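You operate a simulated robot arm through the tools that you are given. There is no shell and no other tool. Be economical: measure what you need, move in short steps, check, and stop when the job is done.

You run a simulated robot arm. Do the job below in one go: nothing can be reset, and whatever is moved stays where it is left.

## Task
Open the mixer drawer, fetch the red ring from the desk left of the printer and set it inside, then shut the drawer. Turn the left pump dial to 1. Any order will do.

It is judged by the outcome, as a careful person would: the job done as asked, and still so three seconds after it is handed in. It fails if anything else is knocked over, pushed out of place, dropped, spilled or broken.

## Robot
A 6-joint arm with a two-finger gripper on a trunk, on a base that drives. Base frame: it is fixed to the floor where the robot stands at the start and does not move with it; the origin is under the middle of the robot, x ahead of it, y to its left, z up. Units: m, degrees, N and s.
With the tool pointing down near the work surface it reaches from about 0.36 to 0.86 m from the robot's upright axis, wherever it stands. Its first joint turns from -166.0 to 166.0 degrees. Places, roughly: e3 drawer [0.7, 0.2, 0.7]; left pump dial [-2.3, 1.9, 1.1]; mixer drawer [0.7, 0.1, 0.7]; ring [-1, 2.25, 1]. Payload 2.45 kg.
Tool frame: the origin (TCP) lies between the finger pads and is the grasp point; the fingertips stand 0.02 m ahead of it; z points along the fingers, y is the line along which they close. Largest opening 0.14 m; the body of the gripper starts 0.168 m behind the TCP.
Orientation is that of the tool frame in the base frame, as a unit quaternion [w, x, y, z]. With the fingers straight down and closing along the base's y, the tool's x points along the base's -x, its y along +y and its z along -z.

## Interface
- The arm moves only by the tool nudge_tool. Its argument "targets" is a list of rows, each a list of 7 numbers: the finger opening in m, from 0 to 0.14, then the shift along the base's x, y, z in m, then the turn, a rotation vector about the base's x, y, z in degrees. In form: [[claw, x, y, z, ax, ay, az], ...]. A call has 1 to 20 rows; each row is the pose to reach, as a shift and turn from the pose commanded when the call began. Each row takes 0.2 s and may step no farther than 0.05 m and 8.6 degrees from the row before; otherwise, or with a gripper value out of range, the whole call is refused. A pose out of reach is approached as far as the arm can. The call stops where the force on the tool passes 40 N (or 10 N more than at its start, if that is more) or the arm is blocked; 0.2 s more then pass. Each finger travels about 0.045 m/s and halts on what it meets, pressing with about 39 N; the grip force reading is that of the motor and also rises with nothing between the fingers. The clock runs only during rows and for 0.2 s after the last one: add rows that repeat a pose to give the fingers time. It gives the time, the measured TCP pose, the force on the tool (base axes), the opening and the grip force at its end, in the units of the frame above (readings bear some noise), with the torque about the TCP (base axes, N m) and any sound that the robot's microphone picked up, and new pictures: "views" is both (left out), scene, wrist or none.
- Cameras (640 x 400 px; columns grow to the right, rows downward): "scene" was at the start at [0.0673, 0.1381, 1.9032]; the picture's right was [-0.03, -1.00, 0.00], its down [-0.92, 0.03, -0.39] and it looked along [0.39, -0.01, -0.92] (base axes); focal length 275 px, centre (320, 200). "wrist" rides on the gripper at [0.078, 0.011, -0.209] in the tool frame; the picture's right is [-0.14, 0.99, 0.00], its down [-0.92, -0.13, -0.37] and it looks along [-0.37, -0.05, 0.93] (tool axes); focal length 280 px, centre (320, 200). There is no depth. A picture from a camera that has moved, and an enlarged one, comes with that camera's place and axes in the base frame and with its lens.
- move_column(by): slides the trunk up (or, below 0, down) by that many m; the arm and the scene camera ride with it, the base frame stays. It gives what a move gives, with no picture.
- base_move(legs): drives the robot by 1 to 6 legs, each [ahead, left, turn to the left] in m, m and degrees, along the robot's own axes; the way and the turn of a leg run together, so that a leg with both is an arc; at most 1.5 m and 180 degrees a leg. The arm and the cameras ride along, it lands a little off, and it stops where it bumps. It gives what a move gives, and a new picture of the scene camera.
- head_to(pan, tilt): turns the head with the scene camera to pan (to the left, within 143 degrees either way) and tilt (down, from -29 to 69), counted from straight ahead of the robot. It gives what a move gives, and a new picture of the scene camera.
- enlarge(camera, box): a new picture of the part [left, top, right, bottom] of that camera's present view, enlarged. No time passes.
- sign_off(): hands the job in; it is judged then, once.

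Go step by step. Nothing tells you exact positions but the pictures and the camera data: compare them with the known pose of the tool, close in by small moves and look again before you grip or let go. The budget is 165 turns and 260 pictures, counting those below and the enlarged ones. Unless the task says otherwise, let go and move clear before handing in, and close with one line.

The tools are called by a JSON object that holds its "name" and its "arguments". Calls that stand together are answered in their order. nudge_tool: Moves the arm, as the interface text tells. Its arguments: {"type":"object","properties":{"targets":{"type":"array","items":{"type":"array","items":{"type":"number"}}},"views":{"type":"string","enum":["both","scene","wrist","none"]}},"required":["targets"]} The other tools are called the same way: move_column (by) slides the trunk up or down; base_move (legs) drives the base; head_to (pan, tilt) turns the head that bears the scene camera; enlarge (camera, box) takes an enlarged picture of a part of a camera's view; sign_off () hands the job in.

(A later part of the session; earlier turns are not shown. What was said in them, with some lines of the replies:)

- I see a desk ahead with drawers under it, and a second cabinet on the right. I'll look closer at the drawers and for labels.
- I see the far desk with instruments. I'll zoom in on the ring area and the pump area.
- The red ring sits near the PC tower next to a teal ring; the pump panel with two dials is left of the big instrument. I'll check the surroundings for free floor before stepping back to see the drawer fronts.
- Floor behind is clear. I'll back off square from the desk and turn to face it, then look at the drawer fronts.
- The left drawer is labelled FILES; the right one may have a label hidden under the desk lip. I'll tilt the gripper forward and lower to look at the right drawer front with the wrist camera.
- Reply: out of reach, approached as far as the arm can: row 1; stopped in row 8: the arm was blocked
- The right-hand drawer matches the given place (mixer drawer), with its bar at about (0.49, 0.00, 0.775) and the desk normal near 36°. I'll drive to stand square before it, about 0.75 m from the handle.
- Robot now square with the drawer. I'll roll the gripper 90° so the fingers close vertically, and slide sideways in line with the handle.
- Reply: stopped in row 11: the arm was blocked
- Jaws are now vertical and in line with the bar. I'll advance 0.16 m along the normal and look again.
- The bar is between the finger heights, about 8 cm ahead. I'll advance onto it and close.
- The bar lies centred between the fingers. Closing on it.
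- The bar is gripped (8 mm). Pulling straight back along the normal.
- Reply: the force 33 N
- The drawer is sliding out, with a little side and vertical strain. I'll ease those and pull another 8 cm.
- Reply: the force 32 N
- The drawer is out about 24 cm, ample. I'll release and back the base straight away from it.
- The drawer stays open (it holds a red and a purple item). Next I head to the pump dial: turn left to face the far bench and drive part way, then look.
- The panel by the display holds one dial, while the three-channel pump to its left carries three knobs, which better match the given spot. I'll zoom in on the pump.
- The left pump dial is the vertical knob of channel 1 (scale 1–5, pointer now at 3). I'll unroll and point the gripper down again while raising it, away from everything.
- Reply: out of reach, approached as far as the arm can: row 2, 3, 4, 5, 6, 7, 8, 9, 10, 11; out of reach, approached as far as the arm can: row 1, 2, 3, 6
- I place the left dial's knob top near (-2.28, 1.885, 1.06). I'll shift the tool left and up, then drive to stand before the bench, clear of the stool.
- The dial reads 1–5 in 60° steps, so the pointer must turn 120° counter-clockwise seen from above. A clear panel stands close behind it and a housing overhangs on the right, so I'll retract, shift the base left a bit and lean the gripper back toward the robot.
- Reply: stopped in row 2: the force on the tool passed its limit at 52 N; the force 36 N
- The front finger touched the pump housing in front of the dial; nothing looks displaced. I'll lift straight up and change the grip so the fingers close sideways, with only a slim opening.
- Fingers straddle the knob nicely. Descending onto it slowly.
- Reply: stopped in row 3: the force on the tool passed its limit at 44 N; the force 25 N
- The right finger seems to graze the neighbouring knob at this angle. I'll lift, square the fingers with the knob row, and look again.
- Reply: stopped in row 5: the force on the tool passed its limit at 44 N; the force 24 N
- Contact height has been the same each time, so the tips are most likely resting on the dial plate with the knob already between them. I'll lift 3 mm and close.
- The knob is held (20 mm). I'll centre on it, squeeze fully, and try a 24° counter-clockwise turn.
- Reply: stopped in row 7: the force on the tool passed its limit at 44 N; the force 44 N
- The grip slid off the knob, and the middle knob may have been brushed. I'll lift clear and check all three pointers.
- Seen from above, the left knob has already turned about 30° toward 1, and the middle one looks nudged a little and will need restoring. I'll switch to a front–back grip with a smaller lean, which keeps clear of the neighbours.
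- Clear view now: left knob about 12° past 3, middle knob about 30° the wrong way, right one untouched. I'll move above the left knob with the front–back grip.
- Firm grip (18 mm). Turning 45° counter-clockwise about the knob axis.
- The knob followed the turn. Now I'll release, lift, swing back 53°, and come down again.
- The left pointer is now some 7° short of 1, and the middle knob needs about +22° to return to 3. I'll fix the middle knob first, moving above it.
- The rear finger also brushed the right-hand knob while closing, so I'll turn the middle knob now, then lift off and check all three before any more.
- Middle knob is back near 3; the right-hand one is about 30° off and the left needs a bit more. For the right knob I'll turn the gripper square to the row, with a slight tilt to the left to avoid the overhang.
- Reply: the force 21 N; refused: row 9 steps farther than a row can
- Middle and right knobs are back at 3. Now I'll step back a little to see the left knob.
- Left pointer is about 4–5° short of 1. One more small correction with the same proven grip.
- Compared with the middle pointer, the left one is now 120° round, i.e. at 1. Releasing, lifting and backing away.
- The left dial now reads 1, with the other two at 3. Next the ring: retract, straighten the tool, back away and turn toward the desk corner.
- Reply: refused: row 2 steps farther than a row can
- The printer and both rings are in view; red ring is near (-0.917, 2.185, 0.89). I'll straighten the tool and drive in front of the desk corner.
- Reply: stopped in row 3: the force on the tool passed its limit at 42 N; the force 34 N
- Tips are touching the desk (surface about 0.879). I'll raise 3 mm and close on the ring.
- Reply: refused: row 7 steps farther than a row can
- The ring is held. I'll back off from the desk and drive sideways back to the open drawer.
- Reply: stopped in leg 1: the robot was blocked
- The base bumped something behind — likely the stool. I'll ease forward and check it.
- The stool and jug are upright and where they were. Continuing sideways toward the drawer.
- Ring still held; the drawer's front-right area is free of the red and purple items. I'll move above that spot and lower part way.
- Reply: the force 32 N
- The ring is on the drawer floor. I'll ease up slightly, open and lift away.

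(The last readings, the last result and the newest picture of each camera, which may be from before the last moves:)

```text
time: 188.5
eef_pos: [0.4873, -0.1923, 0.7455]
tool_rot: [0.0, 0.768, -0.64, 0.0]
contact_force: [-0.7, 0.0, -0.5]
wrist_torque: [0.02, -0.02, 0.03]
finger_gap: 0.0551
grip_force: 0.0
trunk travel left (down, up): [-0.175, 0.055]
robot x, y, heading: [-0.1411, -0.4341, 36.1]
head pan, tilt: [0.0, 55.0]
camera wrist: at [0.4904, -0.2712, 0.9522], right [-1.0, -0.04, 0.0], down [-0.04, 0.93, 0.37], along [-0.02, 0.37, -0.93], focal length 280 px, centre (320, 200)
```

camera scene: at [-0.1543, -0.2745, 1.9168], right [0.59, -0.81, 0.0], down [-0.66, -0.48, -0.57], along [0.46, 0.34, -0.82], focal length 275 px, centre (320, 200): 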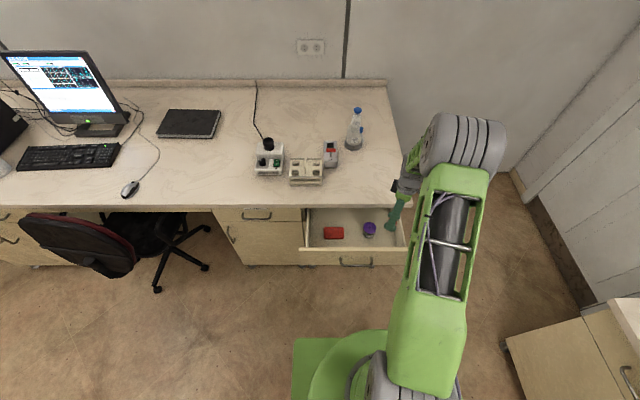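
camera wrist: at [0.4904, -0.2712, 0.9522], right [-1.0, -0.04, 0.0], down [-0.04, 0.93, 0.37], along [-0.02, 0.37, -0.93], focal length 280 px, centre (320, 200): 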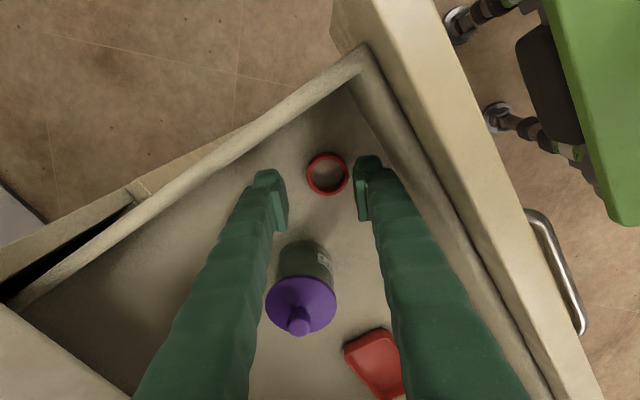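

The ring rests flat in the drawer, clear of the other items. I'll lift out, go in front of the handle, and look.

{"name": "nudge_tool", "arguments": {"targets": [[0.055, 0, 0, 0.05, 0, 0, 0], [0.055, 0, 0, 0.1, 0, 0, 0], [0.05, 0, 0, 0.15, 0, 0, 0], [0.04, 0, 0, 0.2, 0, 0, 0], [0.03, 0, 0, 0.25, 0, 0, 0], [0.02, -0.045, 0, 0.26, 0, 0, 6.5], [0.01, -0.09, 0, 0.26, 0, 0, 13], [0.0, -0.135, 0, 0.26, 0, 0, 19], [0.0, -0.18, 0, 0.26, 0, 0, 25.3], [0.0, -0.225, 0, 0.26, 0, 0, 25.3], [0.0, -0.272, 0, 0.26, 0, 0, 25.3]]}}

```text
time: 190.9
eef_pos: [0.2131, -0.1926, 1.0087]
tool_rot: [-0.001, 0.89, -0.456, 0.001]
contact_force: [-0.6, -0.1, 0.9]
wrist_torque: [-0.02, -0.07, -0.04]
finger_gap: 0.0
grip_force: 29.3
trunk travel left (down, up): [-0.175, 0.055]
robot x, y, heading: [-0.1411, -0.4377, 35.8]
head pan, tilt: [0.0, 55.0]
camera scene: at [-0.1567, -0.2751, 1.9169], right [0.59, -0.81, 0.0], down [-0.66, -0.48, -0.57], along [0.47, 0.34, -0.82], focal length 275 px, centre (320, 200)
camera wrist: at [0.2499, -0.2637, 1.2166], right [-0.88, -0.47, 0.0], down [-0.44, 0.82, 0.37], along [-0.17, 0.33, -0.93], focal length 280 px, centre (320, 200)
```

scene: 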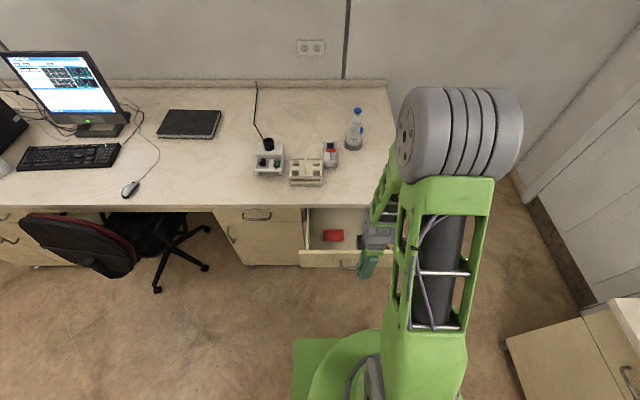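
wrist: 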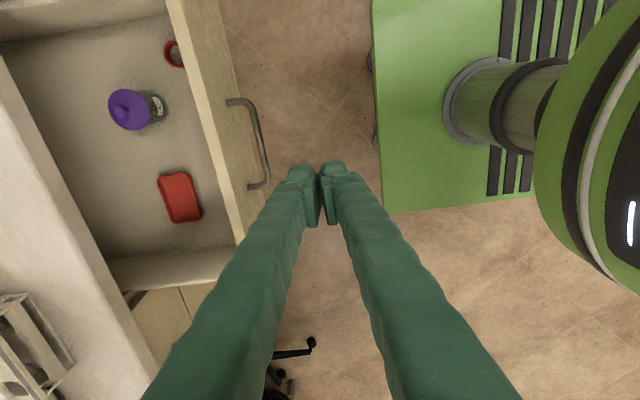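

{"name": "nudge_tool", "arguments": {"targets": [[0.0, 0, 0, -0.05, 0, 0, 0], [0.0, 0, 0, -0.1, 0, 0, 0], [0.0, 0, 0, -0.15, 0, 0, 0], [0.0, 0, 0, -0.2, 0, 0, 0], [0.0, 0, 0, -0.236, 0, 0, 0], [0.0, 0.024, 0.012, -0.236, 0, 0, 0], [0.0, 0.05, 0.03, -0.236, 0, 0, 0], [0.0, 0.062, 0.039, -0.236, 0, 0, 0]]}}

```text
time: 192.7
eef_pos: [0.2791, -0.1512, 0.7691]
tool_rot: [0.0, 0.89, -0.455, -0.001]
contact_force: [-0.4, 0.4, 0.0]
wrist_torque: [0.02, 0.01, 0.0]
finger_gap: 0.0
grip_force: 28.8
trunk travel left (down, up): [-0.175, 0.055]
robot x, y, heading: [-0.1388, -0.4358, 36.1]
head pan, tilt: [0.0, 55.0]
camera scene: at [-0.1549, -0.2747, 1.9169], right [0.59, -0.81, 0.0], down [-0.66, -0.48, -0.57], along [0.46, 0.34, -0.82], focal length 275 px, centre (320, 200)
camera wrist: at [0.3149, -0.2222, 0.9767], right [-0.88, -0.47, 0.0], down [-0.43, 0.82, 0.37], along [-0.17, 0.33, -0.93], focal length 280 px, centre (320, 200)
```

scene: 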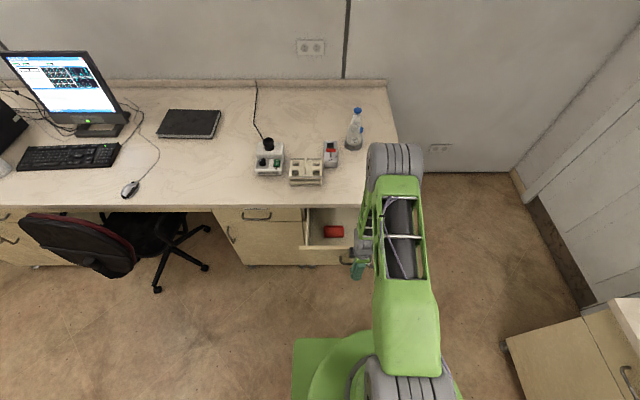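
wrist: 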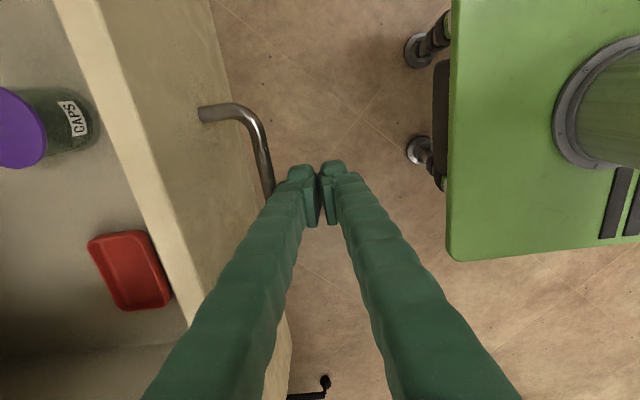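

Fingers stand right in front of the bar. Pushing the drawer in smoothly.

{"name": "nudge_tool", "arguments": {"targets": [[0, 0.0065, 0.0047, 0, 0, 0, 0], [0, 0.0146, 0.0106, 0, 0, 0, 0], [0, 0.0267, 0.0194, 0, 0, 0, 0], [0, 0.0405, 0.0293, 0, 0, 0, 0], [0, 0.0551, 0.0399, 0, 0, 0, 0], [0, 0.0697, 0.0504, 0, 0, 0, 0], [0, 0.0842, 0.061, 0, 0, 0, 0], [0, 0.0988, 0.0715, 0, 0, 0, 0], [0, 0.1134, 0.082, 0, 0, 0, 0], [0, 0.128, 0.0926, 0, 0, 0, 0], [0, 0.1426, 0.1032, 0, 0, 0, 0], [0, 0.1547, 0.112, 0, 0, 0, 0], [0, 0.1644, 0.119, 0, 0, 0, 0], [0, 0.1725, 0.1249, 0, 0, 0, 0]]}}

```text
time: 195.7
eef_pos: [0.4503, -0.0263, 0.7695]
tool_rot: [-0.002, 0.89, -0.455, 0.001]
contact_force: [-0.7, 0.7, 0.1]
wrist_torque: [-0.04, -0.01, 0.0]
finger_gap: 0.0
grip_force: 29.3
trunk travel left (down, up): [-0.175, 0.055]
robot x, y, heading: [-0.1358, -0.439, 36.1]
head pan, tilt: [0.0, 55.0]
camera scene: at [-0.1552, -0.275, 1.9169], right [0.59, -0.81, 0.0], down [-0.66, -0.48, -0.57], along [0.46, 0.34, -0.82], focal length 275 px, centre (320, 200)
camera wrist: at [0.4866, -0.0965, 0.9774], right [-0.88, -0.47, 0.0], down [-0.43, 0.82, 0.37], along [-0.17, 0.33, -0.93], focal length 280 px, centre (320, 200)
```

scene: 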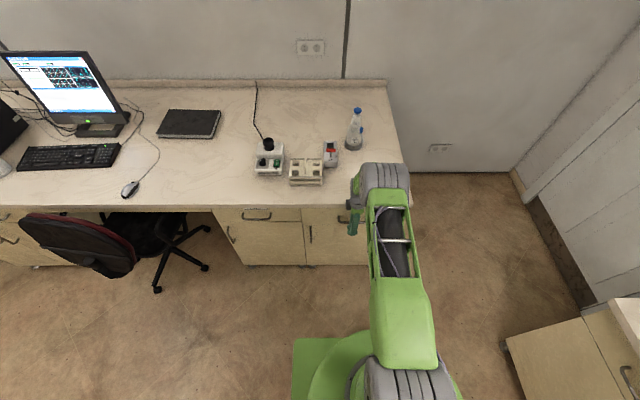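
wrist: 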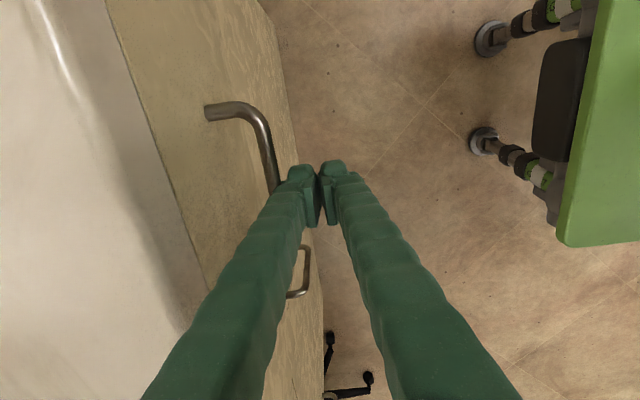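

Almost shut; pushing the last bit until it seats.

{"name": "nudge_tool", "arguments": {"targets": [[0, 0.0065, 0.0047, 0, 0, 0, 0], [0, 0.0113, 0.0082, 0, 0, 0, 0], [0, 0.0162, 0.0117, 0, 0, 0, 0], [0, 0.0202, 0.0147, 0, 0, 0, 0], [0, 0.0235, 0.017, 0, 0, 0, 0], [0, 0.0267, 0.0194, 0, 0, 0, 0], [0, 0.0292, 0.0211, 0, 0, 0, 0], [0, 0.0316, 0.0229, 0, 0, 0, 0], [0, 0.0341, 0.0246, 0, 0, 0, 0]]}}

```text
time: 197.0
eef_pos: [0.467, -0.0153, 0.7653]
tool_rot: [0.008, 0.89, -0.455, -0.006]
contact_force: [-8.0, -5.1, 0.5]
wrist_torque: [0.01, -0.05, 0.11]
finger_gap: 0.0
grip_force: 29.4
trunk travel left (down, up): [-0.175, 0.055]
robot x, y, heading: [-0.1375, -0.4401, 35.8]
head pan, tilt: [0.0, 55.0]
stopped in row 6: the force on the tool passed its limit at 44 N (the readings are from after the stop); the commanded pose is now the measured one
camera scene: at [-0.1557, -0.2754, 1.9168], right [0.59, -0.81, 0.0], down [-0.66, -0.48, -0.57], along [0.46, 0.34, -0.82], focal length 275 px, centre (320, 200)
camera wrist: at [0.507, -0.0823, 0.9732], right [-0.88, -0.47, 0.02], down [-0.43, 0.82, 0.37], along [-0.19, 0.32, -0.93], focal length 280 px, centre (320, 200)
```

scene: 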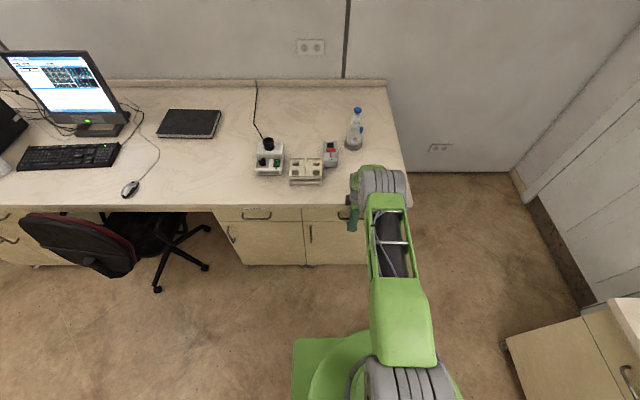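
wrist: 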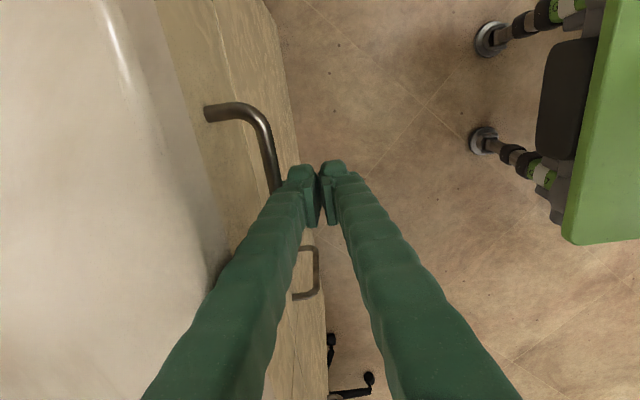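

{"name": "nudge_tool", "arguments": {"targets": [[0, -0.016, -0.012, 0, 0, 0, 0], [0, -0.049, -0.035, 0, 0, 0, 0], [0, -0.081, -0.059, 0, 0, 0, 0], [0, -0.113, -0.082, 0, 0, 0, 0]], "views": "wrist"}}

{"name": "enlarge", "arguments": {"camera": "scene", "box": [210, 190, 420, 280]}}

```text
time: 198.0
eef_pos: [0.3563, -0.096, 0.7664]
tool_rot: [0.005, 0.89, -0.455, -0.004]
contact_force: [0.0, -0.2, -0.4]
wrist_torque: [-0.02, -0.01, 0.04]
finger_gap: 0.0
grip_force: 29.4
trunk travel left (down, up): [-0.175, 0.055]
robot x, y, heading: [-0.1403, -0.4373, 35.9]
head pan, tilt: [0.0, 55.0]
camera wrist: at [0.3944, -0.1639, 0.9742], right [-0.88, -0.47, 0.01], down [-0.43, 0.82, 0.37], along [-0.18, 0.32, -0.93], focal length 280 px, centre (320, 200)
```

wrist: 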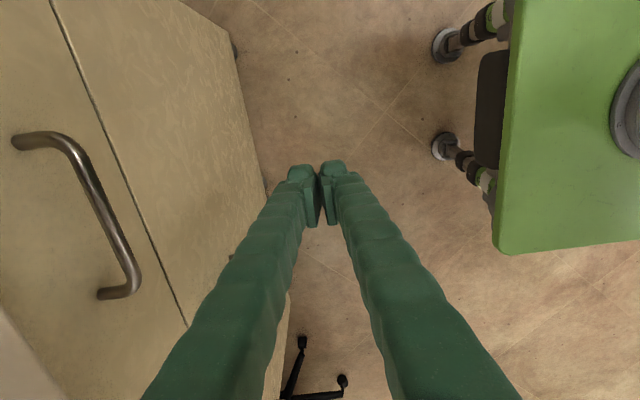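

```text
3.05 times, centred on (315, 235) of scene
camera zoom: at [-0.1562, -0.2757, 1.917], right [0.59, -0.81, 0.0], down [-0.66, -0.48, -0.57], along [0.46, 0.34, -0.82], focal length 838 px, centre (335, 93)
```

zoom: 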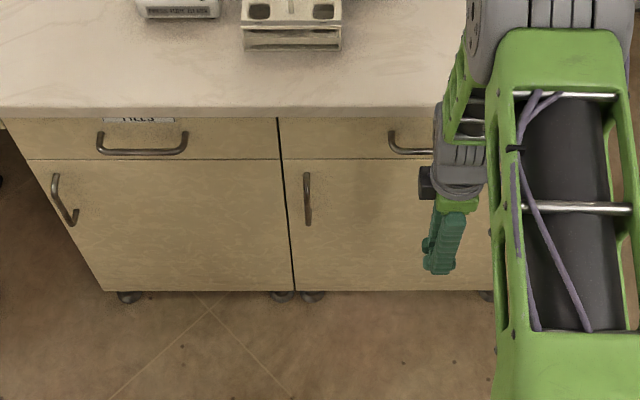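

Measured bar position matches the closed one and the seam lines up with the next drawer. I'll back clear and take a last look.

{"name": "base_move", "arguments": {"legs": [[-0.35, 0, 0]]}}

{"name": "enlarge", "arguments": {"camera": "scene", "box": [200, 110, 420, 230]}}

{"name": "head_to", "arguments": {"pan": 92, "tilt": 28}}

{"name": "enlarge", "arguments": {"camera": "scene", "box": [230, 130, 430, 250]}}

```text
time: 200.3
eef_pos: [0.066, -0.3008, 0.7661]
tool_rot: [0.004, 0.892, -0.452, -0.003]
contact_force: [0.5, 0.5, -0.4]
wrist_torque: [0.04, 0.01, -0.01]
finger_gap: 0.0001
grip_force: 29.5
trunk travel left (down, up): [-0.175, 0.055]
robot x, y, heading: [-0.4211, -0.6481, 36.5]
head pan, tilt: [0.0, 55.0]
camera scene: at [-0.4441, -0.4856, 1.917], right [0.59, -0.8, 0.0], down [-0.66, -0.49, -0.57], along [0.46, 0.34, -0.82], focal length 275 px, centre (320, 200)
```

scene: 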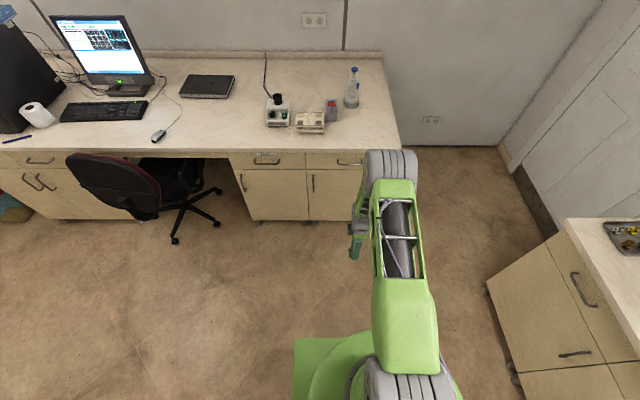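

```text
2.91 times, centred on (310, 170) of scene
camera zoom: at [-0.4441, -0.4856, 1.917], right [0.59, -0.8, 0.0], down [-0.66, -0.49, -0.57], along [0.46, 0.34, -0.82], focal length 800 px, centre (349, 287)
```

zoom: 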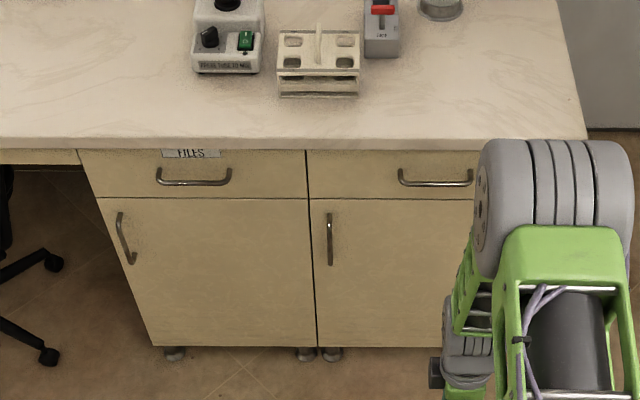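

```text
time: 202.0
eef_pos: [0.0674, -0.3001, 0.7672]
tool_rot: [0.005, 0.892, -0.452, -0.004]
contact_force: [0.0, 1.4, 0.3]
wrist_torque: [-0.01, -0.02, 0.0]
finger_gap: 0.0
grip_force: 29.4
trunk travel left (down, up): [-0.175, 0.055]
robot x, y, heading: [-0.4221, -0.6442, 36.3]
head pan, tilt: [92.0, 28.0]
camera scene: at [-0.5579, -0.4564, 1.9561], right [0.78, 0.62, 0.0], down [0.29, -0.37, -0.88], along [-0.55, 0.69, -0.47], focal length 275 px, centre (320, 200)
```

scene: 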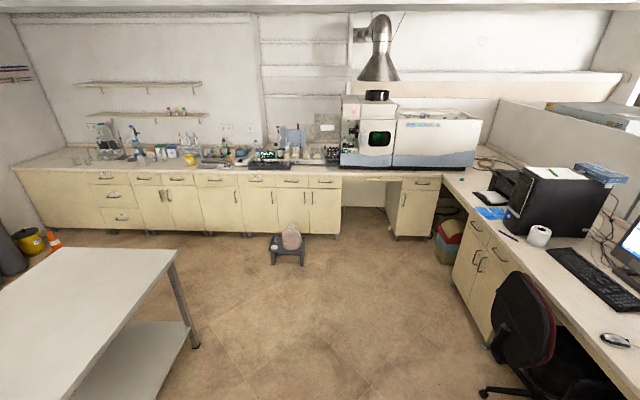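

```text
3.20 times, centred on (330, 190) of scene
camera zoom: at [-0.5579, -0.4564, 1.9561], right [0.78, 0.62, 0.0], down [0.29, -0.37, -0.88], along [-0.55, 0.69, -0.47], focal length 880 px, centre (288, 232)
```

zoom: 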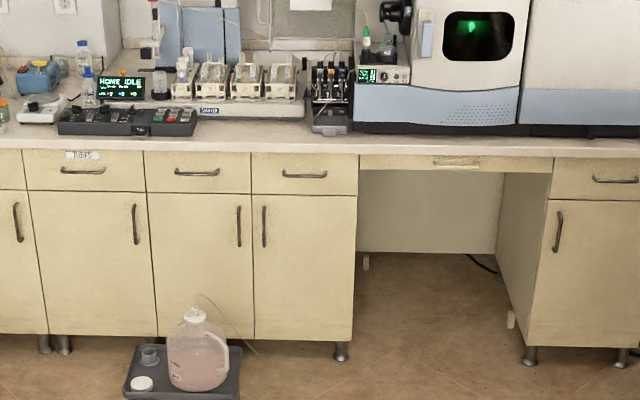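

The drawer is shut flush, the stool and bench items are in order, and the gripper is clear of everything. Handing in.

{"name": "sign_off", "arguments": {}}

```text
The job is handed in.
```

The red ring is inside the mixer drawer, the drawer is shut, and the left pump dial points to 1. While working the dial I brushed the middle and right pump dials off their setting and turned both back to 3, within a few degrees by eye. I also bumped the stool with the jug once while reversing; it stayed upright and in place.
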